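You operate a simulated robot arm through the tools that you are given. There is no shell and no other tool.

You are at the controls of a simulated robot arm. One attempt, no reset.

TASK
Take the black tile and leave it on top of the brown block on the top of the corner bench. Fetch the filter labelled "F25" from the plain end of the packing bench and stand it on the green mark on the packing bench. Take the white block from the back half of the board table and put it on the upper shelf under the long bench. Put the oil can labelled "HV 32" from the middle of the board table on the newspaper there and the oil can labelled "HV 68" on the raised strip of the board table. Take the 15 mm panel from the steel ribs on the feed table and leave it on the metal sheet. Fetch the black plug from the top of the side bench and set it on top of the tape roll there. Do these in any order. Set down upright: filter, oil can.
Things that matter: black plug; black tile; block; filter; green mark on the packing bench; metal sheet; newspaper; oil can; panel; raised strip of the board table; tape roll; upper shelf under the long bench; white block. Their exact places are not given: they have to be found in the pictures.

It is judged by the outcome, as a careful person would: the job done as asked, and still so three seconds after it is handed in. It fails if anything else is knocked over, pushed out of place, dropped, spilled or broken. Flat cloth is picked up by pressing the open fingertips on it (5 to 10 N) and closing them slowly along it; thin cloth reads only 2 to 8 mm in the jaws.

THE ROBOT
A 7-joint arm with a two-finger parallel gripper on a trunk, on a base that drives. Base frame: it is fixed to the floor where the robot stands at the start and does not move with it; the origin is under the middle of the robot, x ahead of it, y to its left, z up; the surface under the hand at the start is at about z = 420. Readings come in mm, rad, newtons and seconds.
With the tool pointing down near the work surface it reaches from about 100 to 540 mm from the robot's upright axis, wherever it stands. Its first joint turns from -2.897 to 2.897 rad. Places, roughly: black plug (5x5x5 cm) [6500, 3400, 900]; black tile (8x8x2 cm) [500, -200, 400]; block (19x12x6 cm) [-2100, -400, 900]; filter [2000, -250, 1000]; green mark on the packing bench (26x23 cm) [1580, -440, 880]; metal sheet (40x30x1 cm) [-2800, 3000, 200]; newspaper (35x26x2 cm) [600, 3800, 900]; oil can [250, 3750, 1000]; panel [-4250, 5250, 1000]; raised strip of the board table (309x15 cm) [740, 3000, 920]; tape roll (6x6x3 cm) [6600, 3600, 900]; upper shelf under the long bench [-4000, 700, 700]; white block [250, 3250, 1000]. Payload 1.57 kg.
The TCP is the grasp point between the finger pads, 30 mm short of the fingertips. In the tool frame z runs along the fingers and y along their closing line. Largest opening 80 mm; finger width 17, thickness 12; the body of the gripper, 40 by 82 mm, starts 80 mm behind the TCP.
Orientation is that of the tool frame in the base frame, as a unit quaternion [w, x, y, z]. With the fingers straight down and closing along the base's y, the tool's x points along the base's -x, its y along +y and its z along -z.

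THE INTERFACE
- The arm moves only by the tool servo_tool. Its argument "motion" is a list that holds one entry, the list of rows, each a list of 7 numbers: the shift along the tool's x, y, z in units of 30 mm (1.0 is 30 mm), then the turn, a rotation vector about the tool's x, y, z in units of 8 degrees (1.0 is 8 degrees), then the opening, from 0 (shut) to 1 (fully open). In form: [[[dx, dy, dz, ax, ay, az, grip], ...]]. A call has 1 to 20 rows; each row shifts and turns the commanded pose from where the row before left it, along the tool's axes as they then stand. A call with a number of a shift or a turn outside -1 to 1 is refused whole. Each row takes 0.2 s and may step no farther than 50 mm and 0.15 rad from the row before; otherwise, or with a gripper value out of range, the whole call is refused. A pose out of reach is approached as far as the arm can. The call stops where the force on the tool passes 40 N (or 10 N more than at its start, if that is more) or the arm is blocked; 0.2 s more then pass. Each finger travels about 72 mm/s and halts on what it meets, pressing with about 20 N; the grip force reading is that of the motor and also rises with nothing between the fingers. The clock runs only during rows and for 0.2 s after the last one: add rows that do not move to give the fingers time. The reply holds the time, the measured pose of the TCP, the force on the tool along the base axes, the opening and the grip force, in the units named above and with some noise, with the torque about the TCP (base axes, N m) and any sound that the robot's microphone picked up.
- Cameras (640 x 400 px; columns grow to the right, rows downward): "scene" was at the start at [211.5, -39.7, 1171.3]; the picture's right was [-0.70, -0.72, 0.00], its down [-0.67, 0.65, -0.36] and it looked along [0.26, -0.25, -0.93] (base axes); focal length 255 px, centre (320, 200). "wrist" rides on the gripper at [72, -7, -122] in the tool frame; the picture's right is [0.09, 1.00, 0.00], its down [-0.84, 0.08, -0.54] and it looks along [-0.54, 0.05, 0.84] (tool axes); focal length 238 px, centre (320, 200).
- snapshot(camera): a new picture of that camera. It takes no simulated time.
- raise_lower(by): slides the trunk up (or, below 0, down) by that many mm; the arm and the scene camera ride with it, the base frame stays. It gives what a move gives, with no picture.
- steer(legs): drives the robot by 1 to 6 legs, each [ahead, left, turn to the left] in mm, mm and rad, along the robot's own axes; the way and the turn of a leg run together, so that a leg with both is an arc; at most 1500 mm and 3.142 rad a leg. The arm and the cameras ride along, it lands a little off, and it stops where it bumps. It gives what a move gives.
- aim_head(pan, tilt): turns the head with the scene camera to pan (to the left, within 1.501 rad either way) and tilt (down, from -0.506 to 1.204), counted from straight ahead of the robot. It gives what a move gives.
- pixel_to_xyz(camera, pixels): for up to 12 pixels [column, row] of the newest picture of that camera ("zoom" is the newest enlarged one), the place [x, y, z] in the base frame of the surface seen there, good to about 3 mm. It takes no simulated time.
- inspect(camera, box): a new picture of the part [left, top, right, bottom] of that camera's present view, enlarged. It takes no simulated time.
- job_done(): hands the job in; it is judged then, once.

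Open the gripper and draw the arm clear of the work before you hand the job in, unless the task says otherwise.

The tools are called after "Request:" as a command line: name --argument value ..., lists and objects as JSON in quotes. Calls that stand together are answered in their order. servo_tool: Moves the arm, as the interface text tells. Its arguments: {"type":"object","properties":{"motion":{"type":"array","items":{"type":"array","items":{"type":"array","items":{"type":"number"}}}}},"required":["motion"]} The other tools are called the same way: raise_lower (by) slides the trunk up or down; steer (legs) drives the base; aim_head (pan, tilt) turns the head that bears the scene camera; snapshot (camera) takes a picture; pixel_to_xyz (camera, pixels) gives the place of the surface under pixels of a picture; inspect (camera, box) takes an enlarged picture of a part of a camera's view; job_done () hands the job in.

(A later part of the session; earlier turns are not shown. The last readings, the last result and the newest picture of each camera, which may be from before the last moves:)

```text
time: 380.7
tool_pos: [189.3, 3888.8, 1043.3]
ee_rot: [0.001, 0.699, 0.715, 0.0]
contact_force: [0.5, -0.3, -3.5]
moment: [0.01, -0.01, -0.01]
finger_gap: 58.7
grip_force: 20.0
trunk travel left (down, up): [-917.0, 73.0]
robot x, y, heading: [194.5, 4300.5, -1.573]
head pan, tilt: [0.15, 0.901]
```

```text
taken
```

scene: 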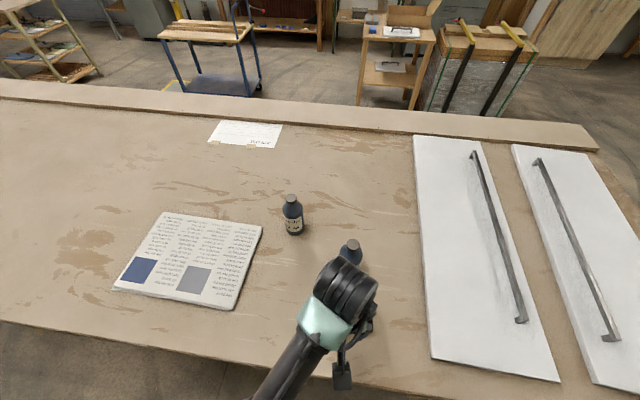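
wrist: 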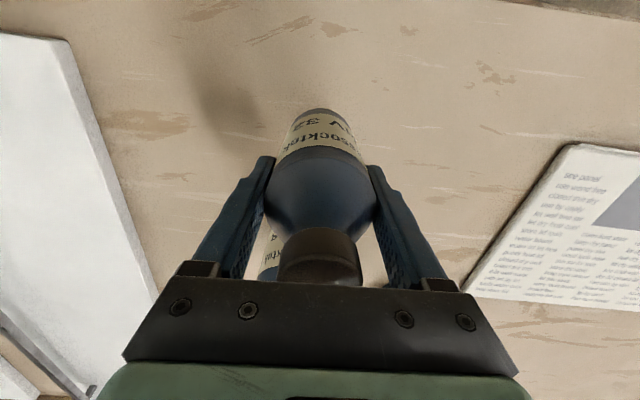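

HV 32 is held (58.7 mm). I raise 40 mm, drive left 430 mm (toward +x) and extend over the newspaper centre.

Request:
raise_lower --by 40

Request:
steer --legs '[[0, 430, 0]]'

Request:
servo_tool --motion '[[[-0.3, 0, 0, 0, 0, 0, 0], [-0.6, 0, 0, 0, 0, 0, 0], [-0.7, 0, 0, 0, 0, 0, 0], [-0.7, 0, 0, 0, 0, 0, 0], [-0.6, 0, 0, 0, 0, 0, 0], [-0.4, 0, 0, 0, 0, 0, 0], [-0.2, 0, 0, 0, 0, 0, 0], [0, 0, 0, 0, 0, 0, 0]]]'

Request:
snapshot --camera "wrist"

Request:
aim_head --pan 0.0 --tilt 1.0

Request:
snapshot --camera "scene"

```text
time: 381.6
tool_pos: [190.5, 3886.6, 1083.9]
ee_rot: [0.001, 0.699, 0.715, -0.001]
contact_force: [-0.1, 0.3, -3.5]
moment: [0.03, 0.02, 0.04]
finger_gap: 58.4
grip_force: 19.8
trunk travel left (down, up): [-957.0, 33.0]
robot x, y, heading: [195.2, 4300.4, -1.574]
head pan, tilt: [0.15, 0.901]
```

```text
time: 384.2
tool_pos: [612.7, 3886.4, 1083.0]
ee_rot: [0.0, 0.699, 0.715, 0.0]
contact_force: [0.1, -0.3, -3.7]
moment: [-0.02, 0.0, 0.02]
finger_gap: 58.5
grip_force: 20.1
trunk travel left (down, up): [-957.0, 33.0]
robot x, y, heading: [619.4, 4300.9, -1.574]
head pan, tilt: [0.15, 0.901]
```

```text
time: 386.0
tool_pos: [615.2, 3780.6, 1083.9]
ee_rot: [0.001, 0.699, 0.715, 0.0]
contact_force: [0.3, 0.1, -3.5]
moment: [-0.04, 0.0, 0.01]
finger_gap: 58.3
grip_force: 20.2
trunk travel left (down, up): [-957.0, 33.0]
robot x, y, heading: [617.3, 4298.8, -1.577]
head pan, tilt: [0.15, 0.901]
```

```text
taken
```

wrist: 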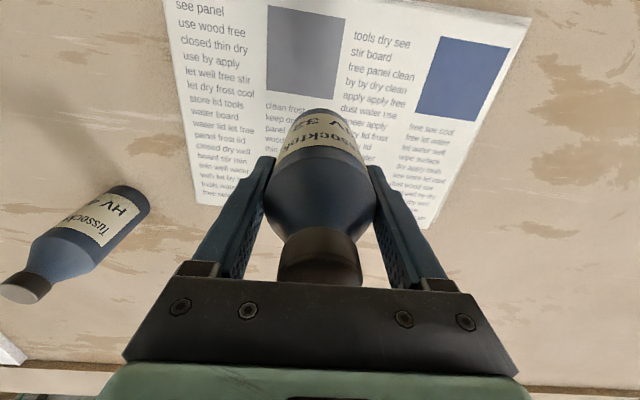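

```text
time: 386.7
tool_pos: [615.1, 3780.5, 1083.1]
ee_rot: [0.001, 0.699, 0.715, 0.0]
contact_force: [0.4, -0.1, -3.6]
moment: [0.0, -0.01, -0.02]
finger_gap: 58.3
grip_force: 20.4
trunk travel left (down, up): [-957.0, 33.0]
robot x, y, heading: [617.1, 4299.0, -1.578]
head pan, tilt: [0.0, 1.0]
```

```text
taken
```

scene: 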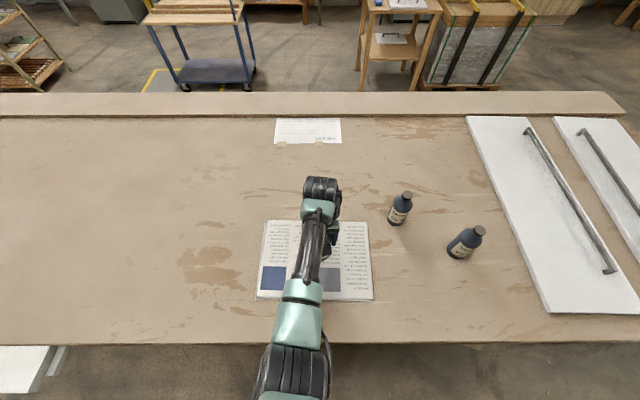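

HV 32 is above the newspaper. I descend 65 mm, then feel for contact.

Request:
servo_tool --motion '[[[0, 0, 0.4, 0, 0, 0, 0], [0, 0, 0.7, 0, 0, 0, 0], [0, 0, 0.6, 0, 0, 0, 0], [0, 0, 0.35, 0, 0, 0, 0], [0, 0, 0.12, 0, 0, 0, 0], [0, 0, 0, 0, 0, 0, 0]]]'

Request:
servo_tool --motion '[[[0, 0, 0.05, 0, 0, 0, 0], [0, 0, 0.05, 0, 0, 0, 0], [0, 0, 0, 0, 0, 0, 0]]]'

Request:
servo_tool --motion '[[[0, 0, 0.05, 0, 0, 0, 0], [0, 0, 0, 0, 0, 0, 0]]]'

```text
time: 388.1
tool_pos: [614.7, 3780.0, 1018.6]
ee_rot: [0.0, 0.699, 0.716, 0.0]
contact_force: [0.1, 0.4, -3.7]
moment: [-0.04, 0.02, 0.03]
finger_gap: 58.4
grip_force: 19.9
trunk travel left (down, up): [-957.0, 33.0]
robot x, y, heading: [617.0, 4296.3, -1.575]
head pan, tilt: [0.0, 1.0]
```

```text
time: 388.9
tool_pos: [614.5, 3781.1, 1014.9]
ee_rot: [0.0, 0.699, 0.715, -0.001]
contact_force: [0.1, -0.4, -4.0]
moment: [0.01, 0.0, -0.03]
finger_gap: 58.4
grip_force: 19.8
trunk travel left (down, up): [-957.0, 33.0]
robot x, y, heading: [617.6, 4299.1, -1.575]
head pan, tilt: [0.0, 1.0]
```

```text
time: 389.5
tool_pos: [614.6, 3779.4, 1014.7]
ee_rot: [0.001, 0.699, 0.715, -0.002]
contact_force: [0.5, 0.2, 1.4]
moment: [0.19, 0.09, 0.0]
finger_gap: 58.8
grip_force: 20.1
trunk travel left (down, up): [-957.0, 33.0]
robot x, y, heading: [618.3, 4298.6, -1.575]
head pan, tilt: [0.0, 1.0]
```

Contact begins; one more millimetre, then open and rise.

Request:
servo_tool --motion '[[[0, 0, 0.04, 0, 0, 0, 0], [0, 0, 0, 0, 0, 0, 0], [0, 0, 0, 0, 0, 0, 0.8], [0, 0, 0, 0, 0, 0, 0.9], [0, 0, 0, 0, 0, 0, 1], [0, 0, 0, 0, 0, 0, 1]]]'

Request:
snapshot --camera "wrist"

Request:
servo_tool --motion '[[[0, 0, -0.4, 0, 0, 0, 1], [0, 0, -0.8, 0, 0, 0, 1], [0, 0, -1, 0, 0, 0, 1], [0, 0, -1, 0, 0, 0, 1], [0, 0, -1, 0, 0, 0, 1], [0, 0, 0, 0, 0, 0, 1]]]'

Request:
snapshot --camera "wrist"

```text
time: 390.9
tool_pos: [615.2, 3780.1, 1012.8]
ee_rot: [0.001, 0.699, 0.715, -0.001]
contact_force: [-0.2, 0.6, -0.2]
moment: [-0.01, 0.03, 0.0]
finger_gap: 79.9
grip_force: 0.1
trunk travel left (down, up): [-957.0, 33.0]
robot x, y, heading: [616.6, 4299.0, -1.577]
head pan, tilt: [0.0, 1.0]
```

```text
taken
```

wrist: 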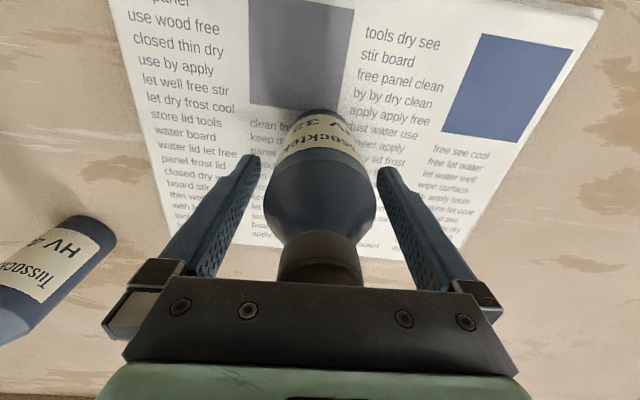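

```text
time: 392.3
tool_pos: [615.2, 3782.1, 1138.4]
ee_rot: [0.0, 0.7, 0.714, -0.001]
contact_force: [-0.3, 0.9, 0.3]
moment: [0.01, 0.0, -0.01]
finger_gap: 80.0
grip_force: 0.1
trunk travel left (down, up): [-957.0, 33.0]
robot x, y, heading: [615.7, 4295.7, -1.574]
head pan, tilt: [0.0, 1.0]
```

```text
taken
```

wrist: 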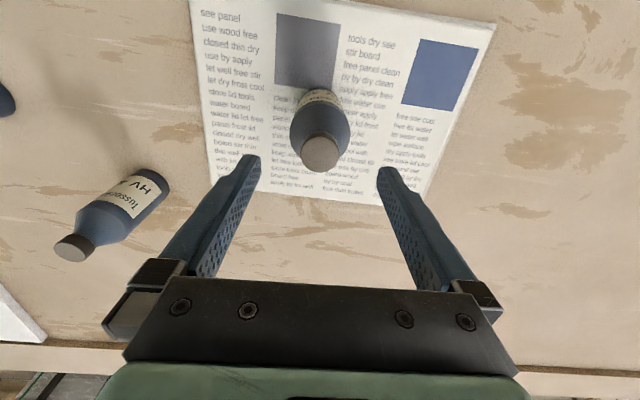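

HV 32 stands upright on the newspaper. Now I drive right 446 mm and ahead 27 mm to bring the TCP over HV 68 (169,3755).

Request:
steer --legs '[[0, -446, 0], [27, 0, 0]]'

Request:
snapshot --camera "wrist"

```text
time: 395.4
tool_pos: [166.7, 3760.4, 1140.3]
ee_rot: [0.002, 0.7, 0.714, -0.002]
contact_force: [1.0, 0.3, -0.7]
moment: [-0.05, 0.0, -0.01]
finger_gap: 79.9
grip_force: 0.0
trunk travel left (down, up): [-957.0, 33.0]
robot x, y, heading: [172.5, 4275.9, -1.576]
head pan, tilt: [0.0, 1.0]
```

```text
taken
```

wrist: 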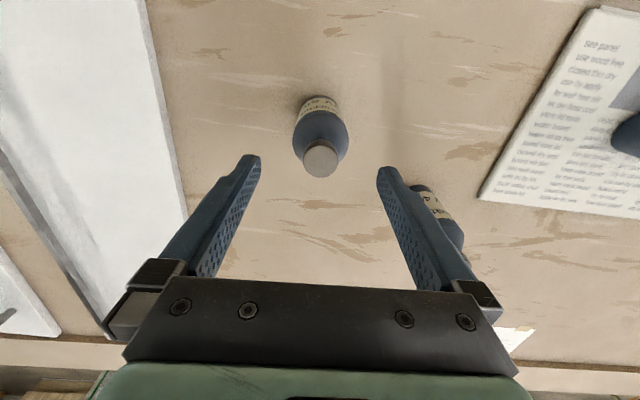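

Request:
pixel_to_xyz --camera "wrist" --pixels '[[320, 150], [320, 160], [320, 170], [308, 160], [333, 160]]'

Request:
inspect --camera "wrist" --box '[270, 80, 370, 190]'

```text
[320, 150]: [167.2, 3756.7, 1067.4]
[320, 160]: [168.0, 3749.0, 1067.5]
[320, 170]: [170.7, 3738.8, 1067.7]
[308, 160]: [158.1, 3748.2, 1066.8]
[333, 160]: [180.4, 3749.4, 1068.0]
```

```text
3.64 times, centred on (320, 135) of wrist
```

zoom: 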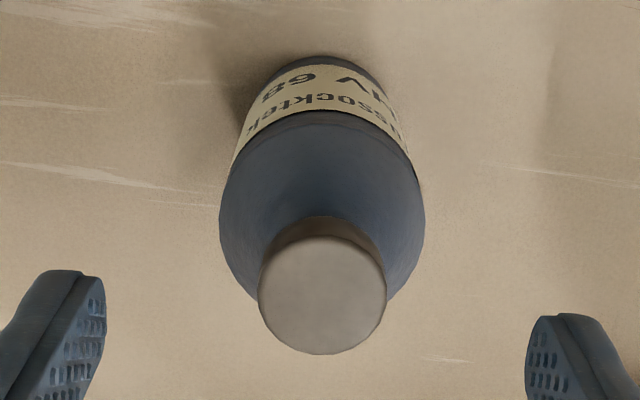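

Label reads HV 68; cap centre ≈(169,3750). I shift −10 mm in y, descend to z≈1002, and check.

Request:
servo_tool --motion '[[[-0.35, 0.07, 0, 0, 0, 0, 1], [0, 0, 1, 0, 0, 0, 1], [0, 0, 1, 0, 0, 0, 1], [0, 0, 1, 0, 0, 0, 1], [0, 0, 1, 0, 0, 0, 1], [0, 0, 0.6, 0, 0, 0, 1], [0, 0, 0, 0, 0, 0, 1]]]'

Request:
snapshot --camera "wrist"

```text
time: 397.0
tool_pos: [169.1, 3746.6, 1001.7]
ee_rot: [0.001, 0.7, 0.714, -0.001]
contact_force: [-0.3, 0.5, -0.2]
moment: [-0.03, -0.03, -0.02]
finger_gap: 80.0
grip_force: 0.0
trunk travel left (down, up): [-957.0, 33.0]
robot x, y, heading: [168.0, 4271.2, -1.575]
head pan, tilt: [0.0, 1.0]
```

```text
taken
```

wrist: 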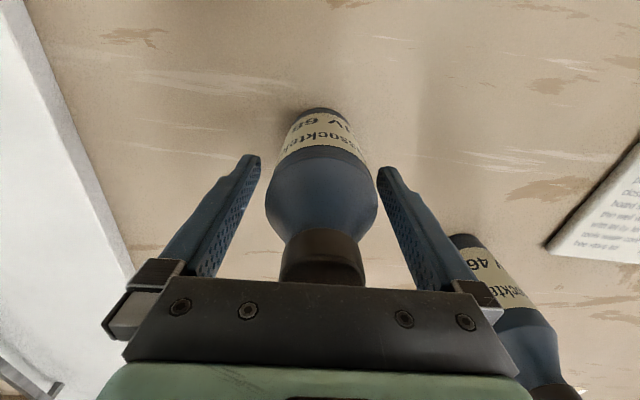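

Centred. I close and lift 50 mm.

Request:
servo_tool --motion '[[[0, 0, 0, 0, 0, 0, 0.8], [0, 0, 0, 0, 0, 0, 0.6], [0, 0, 0, 0, 0, 0, 0.3], [0, 0, 0, 0, 0, 0, 0], [0, 0, 0, 0, 0, 0, 0], [0, 0, 0, 0, 0, 0, 0], [0, 0, -0.1, 0, 0, 0, 0], [0, 0, -0.2, 0, 0, 0, 0], [0, 0, -0.3, 0, 0, 0, 0], [0, 0, -0.4, 0, 0, 0, 0], [0, 0, -0.5, 0, 0, 0, 0], [0, 0, -0.6, 0, 0, 0, 0], [0, 0, -0.6, 0, 0, 0, 0], [0, 0, -0.3, 0, 0, 0, 0], [0, 0, 0, 0, 0, 0, 0]]]'

Request:
snapshot --camera "wrist"

```text
time: 400.2
tool_pos: [168.5, 3747.1, 1088.9]
ee_rot: [0.0, 0.7, 0.714, 0.0]
contact_force: [-0.6, -0.5, -2.5]
moment: [0.03, -0.03, 0.0]
finger_gap: 58.9
grip_force: 20.3
trunk travel left (down, up): [-957.0, 33.0]
robot x, y, heading: [171.8, 4275.5, -1.58]
head pan, tilt: [0.0, 1.0]
```

```text
taken
```

wrist: 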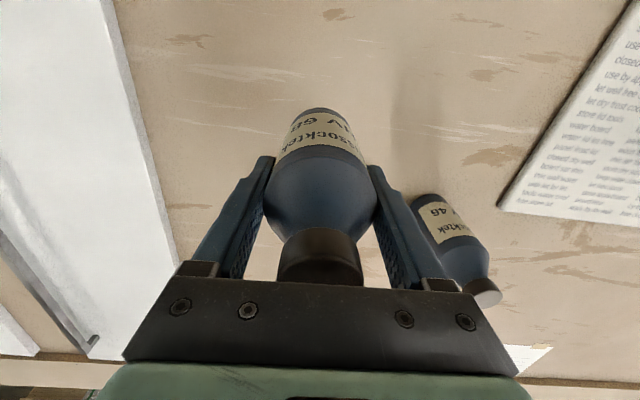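

HV 68 is held. I retract the arm, back into the walkway, exit via the left end, and come round to the front of the table.

Request:
servo_tool --motion '[[[0.3, 0, 0, 0, 0, 0, 0], [0.6, 0, 0, 0, 0, 0, 0], [0.8, 0, 0, 0, 0, 0, 0], [0.8, 0, 0, 0, 0, 0, 0], [0.8, 0, 0, 0, 0, 0, 0], [0.8, 0, 0, 0, 0, 0, 0], [0.5, 0, 0, 0, 0, 0, 0], [0.3, 0, 0, 0, 0, 0, 0], [0, 0, 0, 0, 0, 0, 0]]]'

Request:
steer --legs '[[-260, 0, 0], [0, -950, 0], [0, -950, 0], [1120, 0, 0], [1120, 0, 0]]'

Request:
steer --legs '[[0, 0, 1.571], [0, 0, 1.571]]'

```text
time: 402.2
tool_pos: [166.2, 3894.6, 1090.0]
ee_rot: [0.0, 0.701, 0.714, 0.0]
contact_force: [-0.5, -0.7, -2.9]
moment: [0.0, -0.02, -0.02]
finger_gap: 58.8
grip_force: 19.6
trunk travel left (down, up): [-957.0, 33.0]
robot x, y, heading: [174.7, 4274.1, -1.579]
head pan, tilt: [0.0, 1.0]
```

```text
time: 423.7
tool_pos: [-1754.5, 1951.2, 1090.0]
ee_rot: [0.0, 0.705, 0.71, 0.0]
contact_force: [-0.4, -0.4, -3.5]
moment: [0.01, 0.02, 0.0]
finger_gap: 58.8
grip_force: 20.2
trunk travel left (down, up): [-957.0, 33.0]
robot x, y, heading: [-1745.9, 2327.3, -1.596]
head pan, tilt: [0.0, 1.0]
```

```text
time: 431.7
tool_pos: [-1720.9, 2710.2, 1090.0]
ee_rot: [0.001, -0.699, 0.715, 0.001]
contact_force: [0.4, 0.0, -3.8]
moment: [-0.01, -0.03, 0.0]
finger_gap: 58.9
grip_force: 20.6
trunk travel left (down, up): [-957.0, 33.0]
robot x, y, heading: [-1744.5, 2332.1, 1.52]
head pan, tilt: [0.0, 1.0]
```

I correct heading by 0.05 rad and drive right (+x) to x≈150 in front of the table.

Request:
steer --legs '[[0, 0, 0.05], [0, -950, 0], [0, -950, 0]]'

Request:
aim_head --pan 0.0 --tilt 0.8

Request:
snapshot --camera "scene"

```text
time: 441.7
tool_pos: [158.1, 2728.6, 1089.2]
ee_rot: [-0.001, 0.721, -0.692, -0.001]
contact_force: [-0.1, 0.1, -3.3]
moment: [0.02, -0.01, 0.04]
finger_gap: 58.7
grip_force: 19.9
trunk travel left (down, up): [-957.0, 33.0]
robot x, y, heading: [163.5, 2345.7, 1.582]
head pan, tilt: [0.0, 1.0]
```

```text
time: 442.4
tool_pos: [158.3, 2727.1, 1089.9]
ee_rot: [-0.001, 0.722, -0.692, -0.001]
contact_force: [0.2, 0.3, -3.9]
moment: [0.01, -0.04, 0.02]
finger_gap: 59.0
grip_force: 20.6
trunk travel left (down, up): [-957.0, 33.0]
robot x, y, heading: [163.7, 2348.5, 1.585]
head pan, tilt: [0.0, 0.799]
```

```text
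taken
```

scene: 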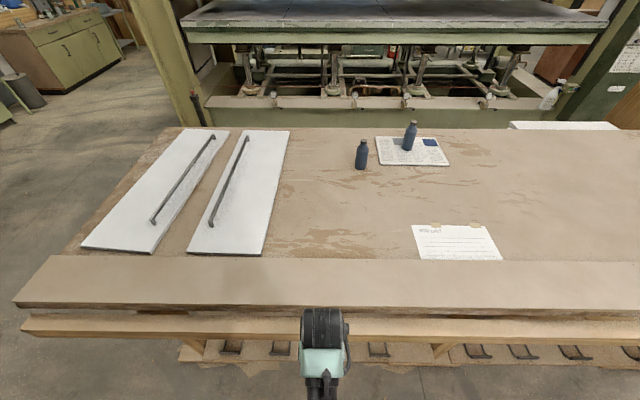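

I measure the raised strip surface near where I'll place the can.

Request:
pixel_to_xyz --camera "scene" --pixels '[[280, 256], [280, 264], [280, 280], [280, 300], [280, 306], [380, 262], [380, 280], [380, 300], [280, 250], [280, 315]]'

```text
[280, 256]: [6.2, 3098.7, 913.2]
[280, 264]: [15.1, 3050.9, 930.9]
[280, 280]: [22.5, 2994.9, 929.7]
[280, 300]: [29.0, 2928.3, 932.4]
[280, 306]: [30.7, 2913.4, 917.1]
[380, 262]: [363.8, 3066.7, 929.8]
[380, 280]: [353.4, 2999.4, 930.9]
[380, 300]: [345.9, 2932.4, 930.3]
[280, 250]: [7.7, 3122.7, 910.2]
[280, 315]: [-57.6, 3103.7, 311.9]
```

Strip spans y 2915–3070 at z≈930. I drive ahead 266 mm so the can is over its middle.

Request:
steer --legs '[[266, 0, -0.012]]'

Request:
snapshot --camera "wrist"

Request:
pixel_to_xyz --camera "wrist" --pixels '[[200, 60], [200, 150], [450, 60], [450, 150], [120, 240], [500, 200]]'

```text
time: 444.3
tool_pos: [162.4, 2990.2, 1090.4]
ee_rot: [0.0, 0.717, -0.697, -0.001]
contact_force: [-0.3, 0.6, -3.8]
moment: [-0.01, 0.0, 0.01]
finger_gap: 58.8
grip_force: 19.6
trunk travel left (down, up): [-957.0, 33.0]
robot x, y, heading: [159.6, 2612.3, 1.572]
head pan, tilt: [0.0, 0.799]
```

```text
taken
```

wrist: 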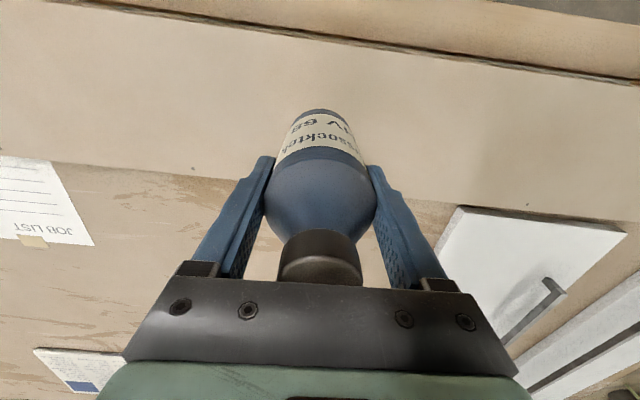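

```text
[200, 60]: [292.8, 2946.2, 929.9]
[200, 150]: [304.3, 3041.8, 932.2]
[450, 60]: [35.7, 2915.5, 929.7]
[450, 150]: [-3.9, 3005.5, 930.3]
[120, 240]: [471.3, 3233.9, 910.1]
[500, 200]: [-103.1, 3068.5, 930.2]
```

The can is over the strip's middle. I descend 65 mm and feel for contact.

Request:
servo_tool --motion '[[[0, 0, 0.4, 0, 0, 0, 0], [0, 0, 0.7, 0, 0, 0, 0], [0, 0, 0.6, 0, 0, 0, 0], [0, 0, 0.35, 0, 0, 0, 0], [0, 0, 0.1, 0, 0, 0, 0], [0, 0, 0, 0, 0, 0, 0]]]'

Request:
servo_tool --motion '[[[0, 0, 0.05, 0, 0, 0, 0], [0, 0, 0.05, 0, 0, 0, 0], [0, 0, 0, 0, 0, 0, 0]]]'

Request:
servo_tool --motion '[[[0, 0, 0.05, 0, 0, 0, 0], [0, 0, 0, 0, 0, 0, 0]]]'

```text
time: 445.7
tool_pos: [161.6, 2990.9, 1025.0]
ee_rot: [0.0, 0.718, -0.696, -0.002]
contact_force: [-0.6, -0.5, -2.8]
moment: [-0.03, 0.01, -0.02]
finger_gap: 58.5
grip_force: 19.9
trunk travel left (down, up): [-957.0, 33.0]
robot x, y, heading: [161.9, 2609.1, 1.571]
head pan, tilt: [0.0, 0.799]
```

```text
time: 446.5
tool_pos: [160.8, 2990.5, 1022.4]
ee_rot: [-0.001, 0.718, -0.696, -0.001]
contact_force: [0.4, 0.0, -3.2]
moment: [0.04, -0.01, 0.0]
finger_gap: 58.7
grip_force: 19.5
trunk travel left (down, up): [-957.0, 33.0]
robot x, y, heading: [158.1, 2609.4, 1.572]
head pan, tilt: [0.0, 0.799]
```

```text
time: 447.1
tool_pos: [160.9, 2991.0, 1020.7]
ee_rot: [0.0, 0.718, -0.696, 0.0]
contact_force: [-0.5, -0.9, -1.3]
moment: [-0.02, -0.03, -0.01]
finger_gap: 58.8
grip_force: 20.5
trunk travel left (down, up): [-957.0, 33.0]
robot x, y, heading: [164.5, 2607.9, 1.57]
head pan, tilt: [0.0, 0.799]
```

Contact is starting; one more step, then release and rise.

Request:
servo_tool --motion '[[[0, 0, 0.05, 0, 0, 0, 0], [0, 0, 0, 0, 0, 0, 0]]]'

Request:
servo_tool --motion '[[[0, 0, 0, 0, 0, 0, 0.8], [0, 0, 0, 0, 0, 0, 0.9], [0, 0, 0, 0, 0, 0, 1], [0, 0, 0, 0, 0, 0, 1], [0, 0, -0.4, 0, 0, 0, 1], [0, 0, -0.8, 0, 0, 0, 1], [0, 0, -1, 0, 0, 0, 1], [0, 0, -1, 0, 0, 0, 1], [0, 0, -0.6, 0, 0, 0, 1], [0, 0, 0, 0, 0, 0, 1]]]'

Request:
snapshot --camera "wrist"

```text
time: 447.7
tool_pos: [161.5, 2989.9, 1021.9]
ee_rot: [-0.002, 0.717, -0.697, -0.002]
contact_force: [0.4, -2.0, 11.0]
moment: [-0.35, -0.09, 0.05]
finger_gap: 58.7
grip_force: 19.6
trunk travel left (down, up): [-957.0, 33.0]
robot x, y, heading: [161.5, 2609.4, 1.575]
head pan, tilt: [0.0, 0.799]
```

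```text
time: 449.9
tool_pos: [161.3, 2990.2, 1133.1]
ee_rot: [-0.001, 0.718, -0.696, -0.001]
contact_force: [-0.2, -0.1, 0.1]
moment: [0.0, 0.02, -0.03]
finger_gap: 79.9
grip_force: 0.2
trunk travel left (down, up): [-957.0, 33.0]
robot x, y, heading: [160.1, 2612.0, 1.572]
head pan, tilt: [0.0, 0.799]
```

```text
taken
```

wrist: 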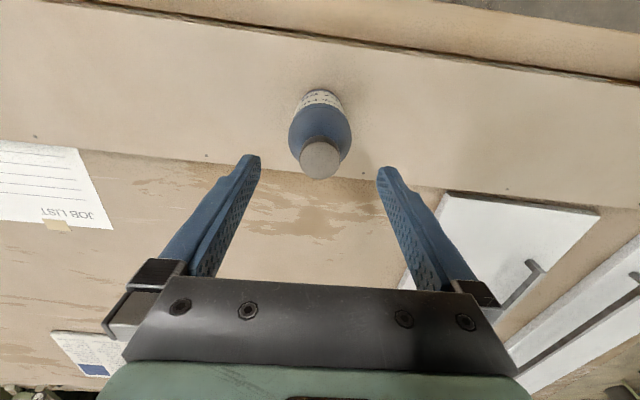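

HV 68 stands upright on the raised strip. I raise the trunk a little, back off, and drive to the packing bench, facing −y, at about (1950,600).

Request:
raise_lower --by 33

Request:
steer --legs '[[-420, 0, 0], [0, -590, 0], [0, 0, 1.571], [0, 0, 1.571]]'

Request:
steer --legs '[[800, 0, 0], [790, 0, 0], [0, 1150, 0]]'

Request:
aim_head --pan 0.0 --tilt 0.7

Request:
snapshot --camera "scene"

```text
time: 450.6
tool_pos: [161.2, 2990.2, 1165.3]
ee_rot: [0.0, 0.718, -0.697, 0.0]
contact_force: [-0.3, -0.2, -0.5]
moment: [-0.02, -0.02, 0.02]
finger_gap: 80.0
grip_force: 0.1
trunk travel left (down, up): [-990.0, 0.0]
robot x, y, heading: [157.2, 2608.0, 1.573]
head pan, tilt: [0.0, 0.799]
```

```text
time: 463.8
tool_pos: [746.7, 1816.3, 1166.6]
ee_rot: [0.0, 0.693, 0.721, 0.0]
contact_force: [0.0, 1.0, 0.1]
moment: [-0.01, -0.02, -0.02]
finger_gap: 80.1
grip_force: 0.0
trunk travel left (down, up): [-990.0, 0.0]
robot x, y, heading: [742.9, 2194.7, -1.558]
head pan, tilt: [0.0, 0.799]
```

```text
time: 477.4
tool_pos: [1908.5, 227.8, 1166.4]
ee_rot: [0.001, 0.695, 0.719, -0.001]
contact_force: [-0.2, 1.1, -1.0]
moment: [0.02, -0.01, 0.01]
finger_gap: 79.7
grip_force: 0.0
trunk travel left (down, up): [-990.0, 0.0]
robot x, y, heading: [1913.0, 607.4, -1.562]
head pan, tilt: [0.0, 0.799]
```

```text
time: 478.1
tool_pos: [1909.0, 228.0, 1166.6]
ee_rot: [0.001, 0.696, 0.718, 0.0]
contact_force: [-0.5, -0.3, -0.2]
moment: [0.05, -0.01, -0.01]
finger_gap: 80.2
grip_force: 0.1
trunk travel left (down, up): [-990.0, 0.0]
robot x, y, heading: [1910.1, 605.1, -1.558]
head pan, tilt: [0.0, 0.7]
```

```text
taken
```

scene: 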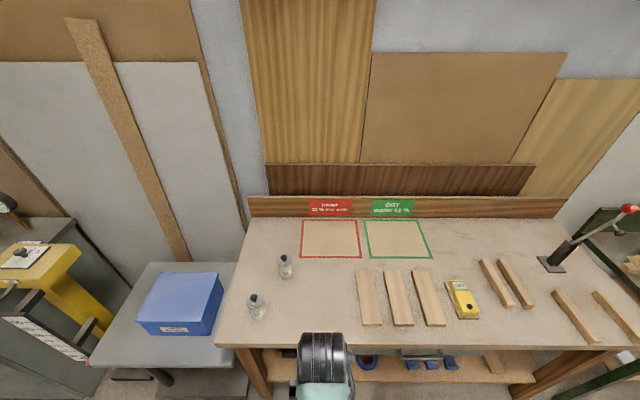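

Zooming on the two filters to read labels and on the red/green marks.

Request:
inspect --camera "scene" --box '[235, 240, 315, 330]'

Request:
inspect --camera "scene" --box '[290, 190, 450, 290]'

Request:
pixel_to_xyz --camera "scene" --pixels '[[258, 308], [286, 268], [371, 224], [418, 224], [430, 256], [370, 256], [398, 240], [360, 275], [395, 275], [330, 240], [220, 345], [465, 300]]'

```text
4.44 times, centred on (275, 285) of scene
```

zoom: 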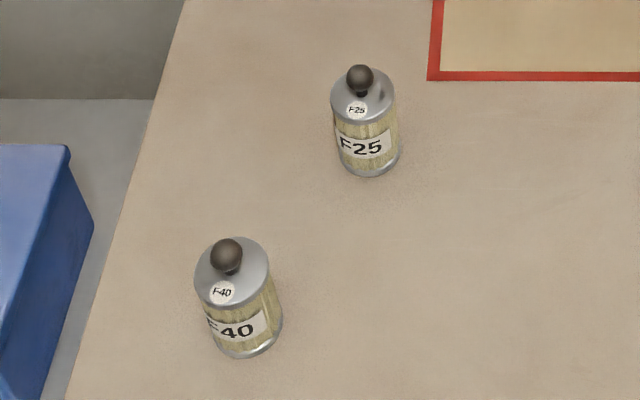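

```text
4.00 times, centred on (370, 240) of scene
```

zoom: 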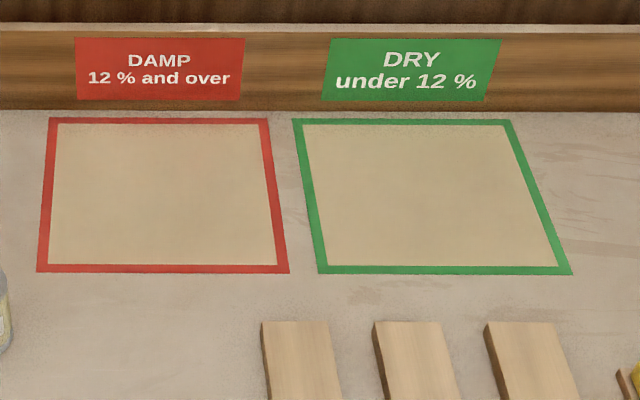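

```text
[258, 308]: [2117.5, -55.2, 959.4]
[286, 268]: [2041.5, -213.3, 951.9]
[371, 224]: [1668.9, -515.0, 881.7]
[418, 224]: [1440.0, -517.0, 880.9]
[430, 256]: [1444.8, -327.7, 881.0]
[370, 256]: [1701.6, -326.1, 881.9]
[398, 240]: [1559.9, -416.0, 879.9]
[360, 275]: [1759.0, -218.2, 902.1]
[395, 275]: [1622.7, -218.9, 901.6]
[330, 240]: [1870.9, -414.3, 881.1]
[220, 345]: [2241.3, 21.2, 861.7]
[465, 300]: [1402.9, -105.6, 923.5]
```

F25 is the filter at ≈(2041,−214); the green mark spans x 1440–1702, y −517…−326. I drive up to the bench in front of F25.

Request:
steer --legs '[[375, 105, -0.013]]'

Request:
snapshot --camera "wrist"

```text
time: 480.5
tool_pos: [2007.2, -143.3, 1166.3]
ee_rot: [0.0, 0.701, 0.713, 0.0]
contact_force: [0.2, -0.6, -0.6]
moment: [0.01, 0.0, -0.01]
finger_gap: 80.0
grip_force: 0.1
trunk travel left (down, up): [-990.0, 0.0]
robot x, y, heading: [2014.4, 233.2, -1.58]
head pan, tilt: [0.0, 0.7]
```

```text
taken
```

wrist: 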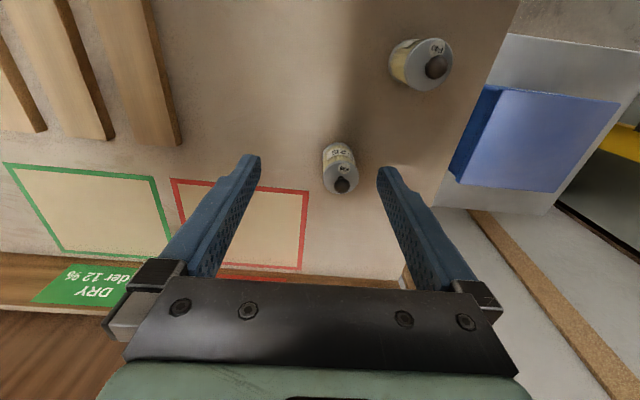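

Request:
pixel_to_xyz --camera "wrist" --pixels '[[341, 184], [330, 175], [352, 172], [341, 170], [328, 160], [352, 160], [340, 150], [436, 66], [420, 60], [325, 178], [357, 178]]'

Request:
inspect --camera "wrist" --box '[290, 125, 390, 210]'

```text
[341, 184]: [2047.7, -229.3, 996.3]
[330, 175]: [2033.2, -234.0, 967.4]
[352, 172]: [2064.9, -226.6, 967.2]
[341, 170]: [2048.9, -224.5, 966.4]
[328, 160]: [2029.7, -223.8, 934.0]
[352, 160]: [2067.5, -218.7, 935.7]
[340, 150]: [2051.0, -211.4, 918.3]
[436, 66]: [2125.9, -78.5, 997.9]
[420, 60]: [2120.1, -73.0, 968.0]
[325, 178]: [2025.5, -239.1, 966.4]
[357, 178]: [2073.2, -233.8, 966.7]
```

```text
4.71 times, centred on (340, 168) of wrist
```

zoom: 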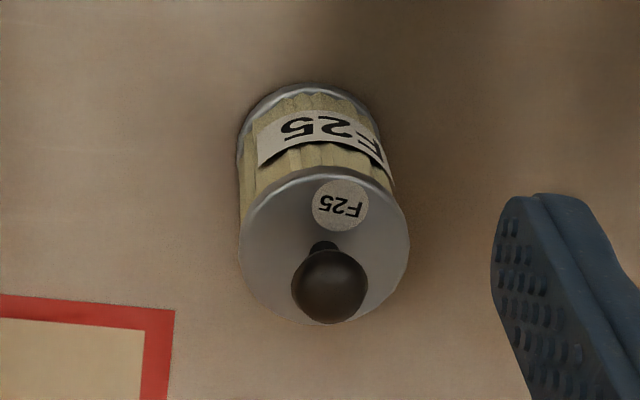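

F25: lid z≈967, knob top ≈997, centre ≈(2049,−236). I move above it and verify.

Request:
servo_tool --motion '[[[-0.8, 0.34, 0, 0, 0, 0, 1], [-0.8, 0.34, 0, 0, 0, 0, 1], [-0.8, 0.34, 0, 0, 0, 0, 1], [-0.76, 0.33, 0, 0, 0, 0, 1], [0, 0, 0, 0, 0, 0, 1]]]'

Request:
raise_lower --by -80

Request:
snapshot --camera "wrist"

```text
time: 481.7
tool_pos: [2050.3, -238.5, 1165.6]
ee_rot: [0.0, 0.701, 0.713, -0.001]
contact_force: [1.0, -0.2, -0.2]
moment: [0.02, 0.02, -0.03]
finger_gap: 80.0
grip_force: 0.0
trunk travel left (down, up): [-990.0, 0.0]
robot x, y, heading: [2014.4, 236.4, -1.584]
head pan, tilt: [0.0, 0.7]
```

```text
time: 482.9
tool_pos: [2050.0, -238.0, 1085.5]
ee_rot: [0.001, 0.701, 0.713, -0.001]
contact_force: [0.4, 0.1, 0.6]
moment: [0.04, 0.01, -0.04]
finger_gap: 79.8
grip_force: 0.0
trunk travel left (down, up): [-910.0, 80.0]
robot x, y, heading: [2014.7, 234.5, -1.582]
head pan, tilt: [0.0, 0.7]
```

```text
taken
```

wrist: 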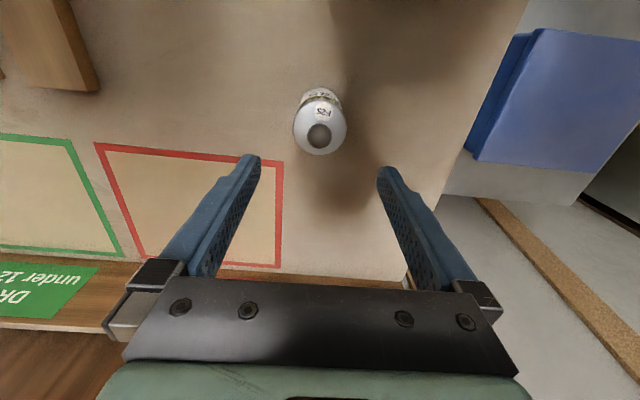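

Request:
pixel_to_xyz --camera "wrist" --pixels '[[320, 135], [297, 125], [344, 128], [320, 150], [320, 103], [310, 150], [335, 148], [305, 108]]'

Request:
inspect --camera "wrist" --box '[270, 75, 370, 165]'

```text
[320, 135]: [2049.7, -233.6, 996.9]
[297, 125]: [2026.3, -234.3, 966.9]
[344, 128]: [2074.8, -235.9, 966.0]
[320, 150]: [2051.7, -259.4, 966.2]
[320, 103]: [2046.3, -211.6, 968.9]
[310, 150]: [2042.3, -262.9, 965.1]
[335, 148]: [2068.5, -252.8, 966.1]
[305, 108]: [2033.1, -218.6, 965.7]
```

```text
4.44 times, centred on (320, 120) of wrist
```

zoom: 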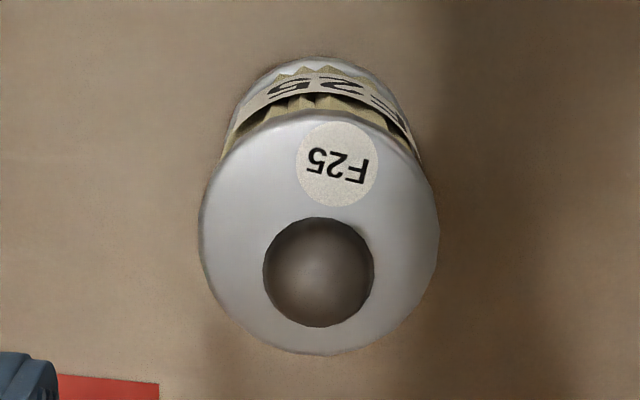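

F25 is exactly under the TCP. I descend 153 mm and close.

Request:
servo_tool --motion '[[[0, 0, 1, 0, 0, 0, 1], [0, 0, 1, 0, 0, 0, 1], [0, 0, 1, 0, 0, 0, 1], [0, 0, 1, 0, 0, 0, 1], [0, 0, 0.7, 0, 0, 0, 1], [0, 0, 0.4, 0, 0, 0, 1], [0, 0, 0, 0, 0, 0, 1]]]'

Request:
snapshot --camera "wrist"

```text
time: 484.5
tool_pos: [2051.3, -238.1, 932.9]
ee_rot: [0.001, 0.701, 0.713, -0.001]
contact_force: [0.7, 0.1, -0.3]
moment: [0.06, 0.01, -0.03]
finger_gap: 79.9
grip_force: 0.0
trunk travel left (down, up): [-910.0, 80.0]
robot x, y, heading: [2012.8, 233.0, -1.581]
head pan, tilt: [0.0, 0.7]
```

```text
taken
```

wrist: 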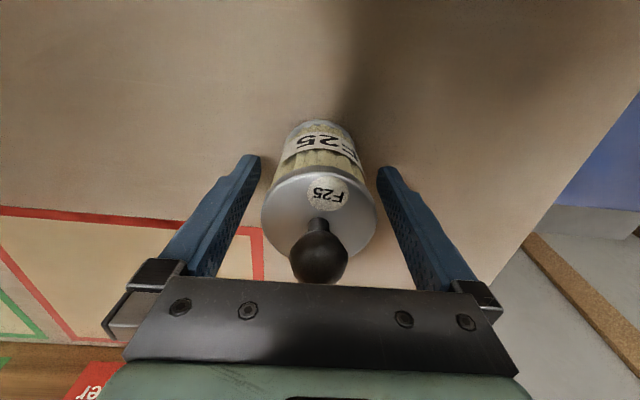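

The filter is between the fingers with the knob clear of the palm. I close and lift gently.

Request:
servo_tool --motion '[[[0, 0, 0, 0, 0, 0, 0.8], [0, 0, 0, 0, 0, 0, 0.6], [0, 0, 0, 0, 0, 0, 0.3], [0, 0, 0, 0, 0, 0, 0], [0, 0, 0, 0, 0, 0, 0], [0, 0, 0, 0, 0, 0, 0], [0, 0, -0.1, 0, 0, 0, 0], [0, 0, -0.2, 0, 0, 0, 0], [0, 0, -0.3, 0, 0, 0, 0], [0, 0, -0.5, 0, 0, 0, 0], [0, 0, -0.5, 0, 0, 0, 0], [0, 0, -0.5, 0, 0, 0, 0], [0, 0, -0.3, 0, 0, 0, 0], [0, 0, 0, 0, 0, 0, 0]]]'

Request:
snapshot --camera "wrist"

```text
time: 487.5
tool_pos: [2049.2, -238.8, 1004.4]
ee_rot: [0.0, 0.702, 0.713, -0.001]
contact_force: [0.0, -0.5, -1.5]
moment: [-0.02, 0.03, 0.0]
finger_gap: 54.8
grip_force: 20.0
trunk travel left (down, up): [-910.0, 80.0]
robot x, y, heading: [2012.3, 235.9, -1.58]
head pan, tilt: [0.0, 0.7]
```

```text
taken
```

wrist: 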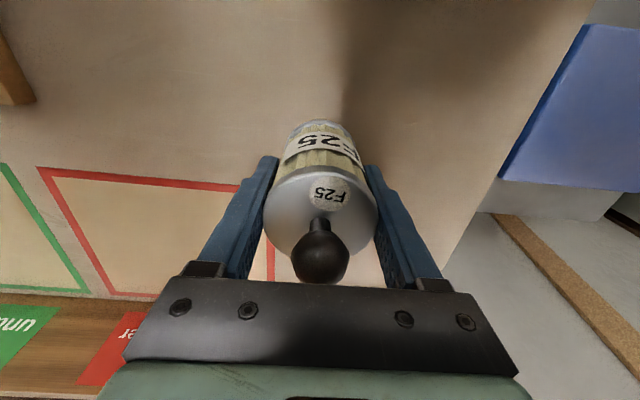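

F25 is held. I drive right 479 mm and ahead 115 mm toward the green mark, keeping the filter above the strips.

Request:
steer --legs '[[0, -479, 0.01], [115, 0, 0]]'

Request:
snapshot --camera "wrist"

Request:
pixel_to_xyz --camera "wrist" --pixels '[[200, 60], [150, 150], [450, 100], [500, 200], [320, 60]]'

```text
time: 491.2
tool_pos: [1577.4, -348.4, 1005.4]
ee_rot: [0.001, 0.697, 0.717, -0.001]
contact_force: [0.9, -0.5, -0.8]
moment: [0.02, 0.02, -0.02]
finger_gap: 54.9
grip_force: 20.1
trunk travel left (down, up): [-910.0, 80.0]
robot x, y, heading: [1533.7, 120.6, -1.577]
head pan, tilt: [0.0, 0.7]
```

```text
taken
```

wrist: 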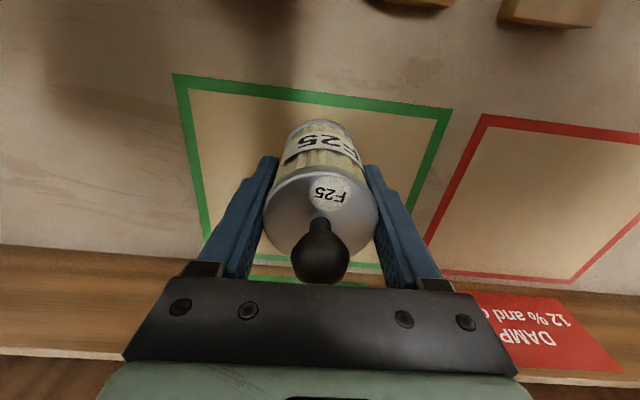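

```text
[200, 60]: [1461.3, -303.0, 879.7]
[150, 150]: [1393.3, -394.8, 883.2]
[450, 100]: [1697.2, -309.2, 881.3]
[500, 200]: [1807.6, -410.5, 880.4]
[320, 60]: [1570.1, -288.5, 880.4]
```

I extend 55 mm to about (1568,−404), inside the green mark, then lower.

Request:
servo_tool --motion '[[[-0.4, -0.1, 0, 0, 0, 0, 0], [-0.6, -0.16, 0, 0, 0, 0, 0], [-0.5, -0.1, 0, 0, 0, 0, 0], [-0.35, 0, 0, 0, 0, 0, 0], [0, 0, 0, 0, 0, 0, 0]]]'

Request:
servo_tool --motion '[[[0, 0, 0.4, 0, 0, 0, 0], [0, 0, 0.7, 0, 0, 0, 0], [0, 0, 0.6, 0, 0, 0, 0], [0, 0, 0.4, 0, 0, 0, 0], [0, 0, 0.15, 0, 0, 0, 0], [0, 0, 0, 0, 0, 0, 0]]]'

Request:
snapshot --camera "wrist"

```text
time: 492.4
tool_pos: [1566.8, -407.2, 1004.6]
ee_rot: [0.0, 0.697, 0.717, -0.001]
contact_force: [0.5, 0.3, -0.3]
moment: [-0.01, 0.02, 0.05]
finger_gap: 54.9
grip_force: 19.3
trunk travel left (down, up): [-910.0, 80.0]
robot x, y, heading: [1537.7, 120.2, -1.569]
head pan, tilt: [0.0, 0.7]
```

```text
time: 493.8
tool_pos: [1566.5, -406.5, 938.3]
ee_rot: [0.001, 0.697, 0.717, -0.001]
contact_force: [-0.8, 0.7, -1.6]
moment: [0.0, 0.03, -0.02]
finger_gap: 54.8
grip_force: 19.9
trunk travel left (down, up): [-910.0, 80.0]
robot x, y, heading: [1538.5, 123.2, -1.573]
head pan, tilt: [0.0, 0.7]
```

```text
taken
```

wrist: 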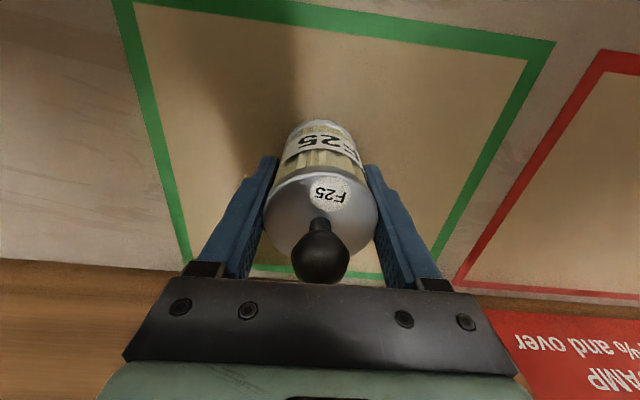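

The filter hovers well within the green frame. I lower the last few millimetres until contact.

Request:
servo_tool --motion '[[[0, 0, 0.08, 0, 0, 0, 0], [0, 0, 0.05, 0, 0, 0, 0], [0, 0, 0, 0, 0, 0, 0]]]'

Request:
servo_tool --motion '[[[0, 0, 0.05, 0, 0, 0, 0], [0, 0, 0, 0, 0, 0, 0]]]'

Request:
servo_tool --motion '[[[0, 0, 0.04, 0, 0, 0, 0], [0, 0, 0, 0, 0, 0, 0]]]'

```text
time: 494.6
tool_pos: [1566.4, -407.4, 933.0]
ee_rot: [0.001, 0.698, 0.717, -0.001]
contact_force: [-0.9, 0.2, -1.3]
moment: [0.0, 0.02, -0.03]
finger_gap: 54.8
grip_force: 19.9
trunk travel left (down, up): [-910.0, 80.0]
robot x, y, heading: [1535.5, 123.4, -1.565]
head pan, tilt: [0.0, 0.7]
```

```text
time: 495.2
tool_pos: [1566.0, -406.9, 932.6]
ee_rot: [0.001, 0.697, 0.717, -0.001]
contact_force: [0.6, 1.1, 2.8]
moment: [0.09, 0.06, 0.08]
finger_gap: 54.8
grip_force: 20.2
trunk travel left (down, up): [-910.0, 80.0]
robot x, y, heading: [1536.3, 125.7, -1.567]
head pan, tilt: [0.0, 0.7]
```

```text
time: 495.8
tool_pos: [1566.1, -406.9, 932.5]
ee_rot: [0.001, 0.697, 0.717, -0.001]
contact_force: [0.4, 1.1, 12.4]
moment: [0.34, 0.06, 0.05]
finger_gap: 55.0
grip_force: 20.5
trunk travel left (down, up): [-910.0, 80.0]
robot x, y, heading: [1539.5, 121.1, -1.569]
head pan, tilt: [0.0, 0.7]
```

Touching down (12 N). I release, wait, and rise straight up.

Request:
servo_tool --motion '[[[0, 0, -0.02, 0, 0, 0, 0], [0, 0, 0, 0, 0, 0, 0.75], [0, 0, 0, 0, 0, 0, 0.88], [0, 0, 0, 0, 0, 0, 1], [0, 0, 0, 0, 0, 0, 1], [0, 0, -0.4, 0, 0, 0, 1], [0, 0, -0.8, 0, 0, 0, 1], [0, 0, -1, 0, 0, 0, 1], [0, 0, -1, 0, 0, 0, 1], [0, 0, -1, 0, 0, 0, 1], [0, 0, 0, 0, 0, 0, 1]]]'

Request:
snapshot --camera "wrist"

```text
time: 498.2
tool_pos: [1567.2, -405.3, 1058.0]
ee_rot: [0.0, 0.697, 0.717, 0.0]
contact_force: [-0.2, -0.3, -0.6]
moment: [-0.03, -0.02, 0.02]
finger_gap: 80.2
grip_force: 0.0
trunk travel left (down, up): [-910.0, 80.0]
robot x, y, heading: [1537.0, 124.3, -1.572]
head pan, tilt: [0.0, 0.7]
```

```text
taken
```

wrist: 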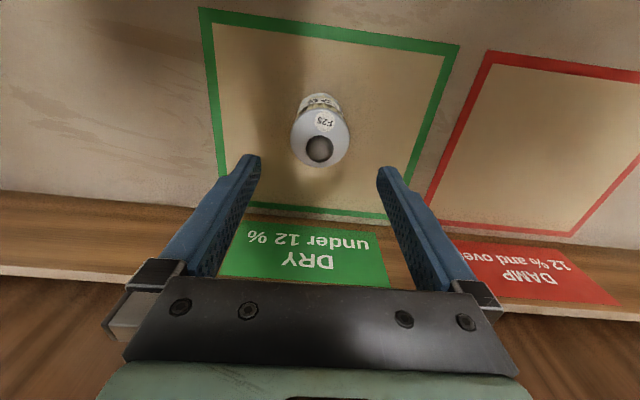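

F25 stands inside the green mark. I retract, back off, turn to face +x and survey the way to the side bench.

Request:
servo_tool --motion '[[[1, 0, 0, 0, 0, 0, 1], [1, 0, 0, 0, 0, 0, 1], [1, 0, 0, 0, 0, 0, 1], [1, 0, 0, 0, 0, 0, 1], [1, 0, 0, 0, 0, 0, 1], [0, 0, 0, 0, 0, 0, 1]]]'

Request:
steer --legs '[[-470, 0, 0], [0, 0, 1.571]]'

Request:
raise_lower --by 80

Request:
aim_head --pan 0.35 --tilt 0.3

Request:
snapshot --camera "scene"

```text
time: 499.6
tool_pos: [1563.3, -256.3, 1059.3]
ee_rot: [0.0, 0.697, 0.717, 0.0]
contact_force: [0.0, -0.1, 0.1]
moment: [0.02, 0.02, 0.02]
finger_gap: 80.1
grip_force: 0.0
trunk travel left (down, up): [-910.0, 80.0]
robot x, y, heading: [1534.6, 123.0, -1.564]
head pan, tilt: [0.0, 0.7]
```

```text
time: 506.2
tool_pos: [1914.6, 615.0, 1057.4]
ee_rot: [0.001, -0.01, 1.0, 0.001]
contact_force: [0.0, 0.0, 0.5]
moment: [0.01, 0.02, 0.02]
finger_gap: 80.1
grip_force: 0.1
trunk travel left (down, up): [-910.0, 80.0]
robot x, y, heading: [1537.2, 594.1, -0.007]
head pan, tilt: [0.0, 0.7]
```

```text
time: 507.3
tool_pos: [1913.6, 614.2, 1137.8]
ee_rot: [0.0, -0.011, 1.0, 0.001]
contact_force: [0.3, 1.0, 0.2]
moment: [-0.01, -0.01, -0.01]
finger_gap: 79.8
grip_force: 0.1
trunk travel left (down, up): [-990.0, 0.0]
robot x, y, heading: [1535.0, 592.3, -0.006]
head pan, tilt: [0.0, 0.7]
```

```text
time: 508.2
tool_pos: [1915.9, 614.9, 1138.6]
ee_rot: [0.0, -0.01, 1.0, 0.0]
contact_force: [0.2, 1.5, -0.8]
moment: [0.02, 0.02, 0.0]
finger_gap: 80.1
grip_force: 0.0
trunk travel left (down, up): [-990.0, 0.0]
robot x, y, heading: [1534.8, 594.3, -0.005]
head pan, tilt: [0.351, 0.3]
```

```text
taken
```

scene: 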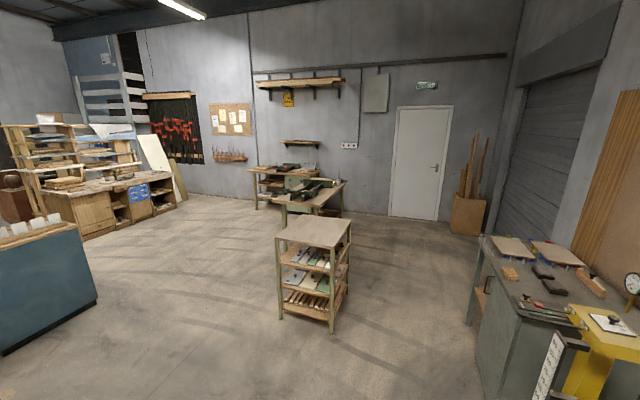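

I measure the candidate benches and the free-standing shelf.

Request:
pixel_to_xyz --camera "scene" --pixels '[[285, 168], [318, 192], [262, 200], [345, 190], [130, 185], [312, 232], [282, 315], [335, 330], [348, 290], [80, 300], [400, 210], [480, 320]]'

Request:
inspect --camera "scene" --box '[235, 145, 365, 225]'

```text
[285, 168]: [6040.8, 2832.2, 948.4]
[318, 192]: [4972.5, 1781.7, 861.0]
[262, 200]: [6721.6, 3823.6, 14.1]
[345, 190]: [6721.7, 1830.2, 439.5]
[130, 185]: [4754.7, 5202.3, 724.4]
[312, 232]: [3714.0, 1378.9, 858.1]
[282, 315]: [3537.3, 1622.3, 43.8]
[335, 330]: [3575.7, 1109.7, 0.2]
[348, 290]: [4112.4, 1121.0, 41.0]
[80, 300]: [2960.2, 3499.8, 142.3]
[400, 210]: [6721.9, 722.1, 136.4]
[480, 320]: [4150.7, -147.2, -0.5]
```

```text
4.92 times, centred on (300, 185) of scene
```

zoom: 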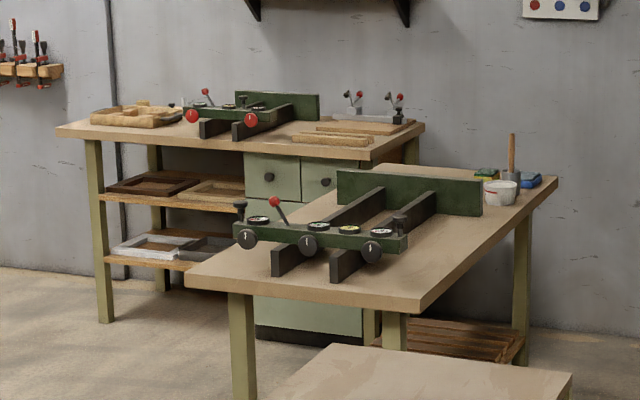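

I query corners of both benches in the zoom.

Request:
pixel_to_xyz --camera "zoom" --pixels '[[195, 275], [415, 298], [548, 182], [65, 128], [368, 150], [105, 318], [135, 112], [250, 125], [350, 135], [500, 190], [400, 115], [180, 108]]'

```text
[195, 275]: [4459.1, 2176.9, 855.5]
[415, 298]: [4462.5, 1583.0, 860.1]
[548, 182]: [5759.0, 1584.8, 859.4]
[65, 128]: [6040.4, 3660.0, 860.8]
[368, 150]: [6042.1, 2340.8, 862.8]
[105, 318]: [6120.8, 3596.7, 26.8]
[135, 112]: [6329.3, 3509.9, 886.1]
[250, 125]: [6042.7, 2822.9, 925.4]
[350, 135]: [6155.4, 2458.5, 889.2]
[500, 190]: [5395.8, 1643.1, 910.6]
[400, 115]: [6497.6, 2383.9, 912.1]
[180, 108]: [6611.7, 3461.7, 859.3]
```

Side bench is x 6040–6700, y 2340–3660, top z≈861. I drive there by the free lanes, to about (5450,3650).

Request:
steer --legs '[[1165, 0, 0.006], [0, 1400, 0], [1000, 600, 0], [1000, 700, 0], [750, 380, 0]]'

Request:
aim_head --pan -0.1 --tilt 0.5

Request:
snapshot --camera "scene"

```text
time: 536.1
tool_pos: [5900.7, 3615.6, 1138.4]
ee_rot: [0.001, 0.0, 1.0, 0.0]
contact_force: [0.1, -1.5, 0.7]
moment: [-0.02, -0.01, 0.0]
finger_gap: 80.1
grip_force: 0.1
trunk travel left (down, up): [-990.0, 0.0]
robot x, y, heading: [5524.2, 3598.2, -0.026]
head pan, tilt: [0.351, 0.3]
```

```text
time: 537.0
tool_pos: [5900.0, 3615.4, 1137.7]
ee_rot: [0.001, -0.001, 1.0, 0.0]
contact_force: [0.2, 0.4, 0.1]
moment: [0.01, -0.01, 0.02]
finger_gap: 79.9
grip_force: 0.0
trunk travel left (down, up): [-990.0, 0.0]
robot x, y, heading: [5519.3, 3595.6, -0.03]
head pan, tilt: [-0.099, 0.499]
```

```text
taken
```

scene: 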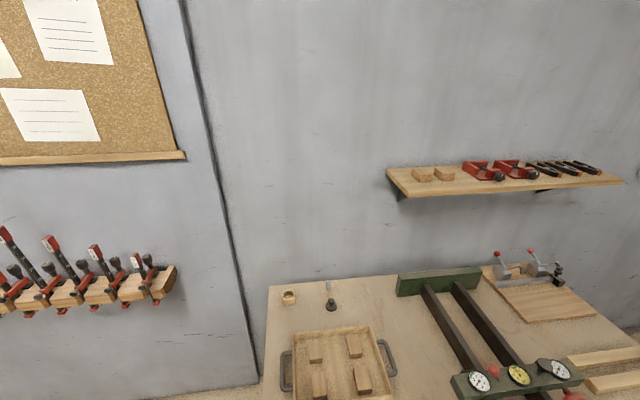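

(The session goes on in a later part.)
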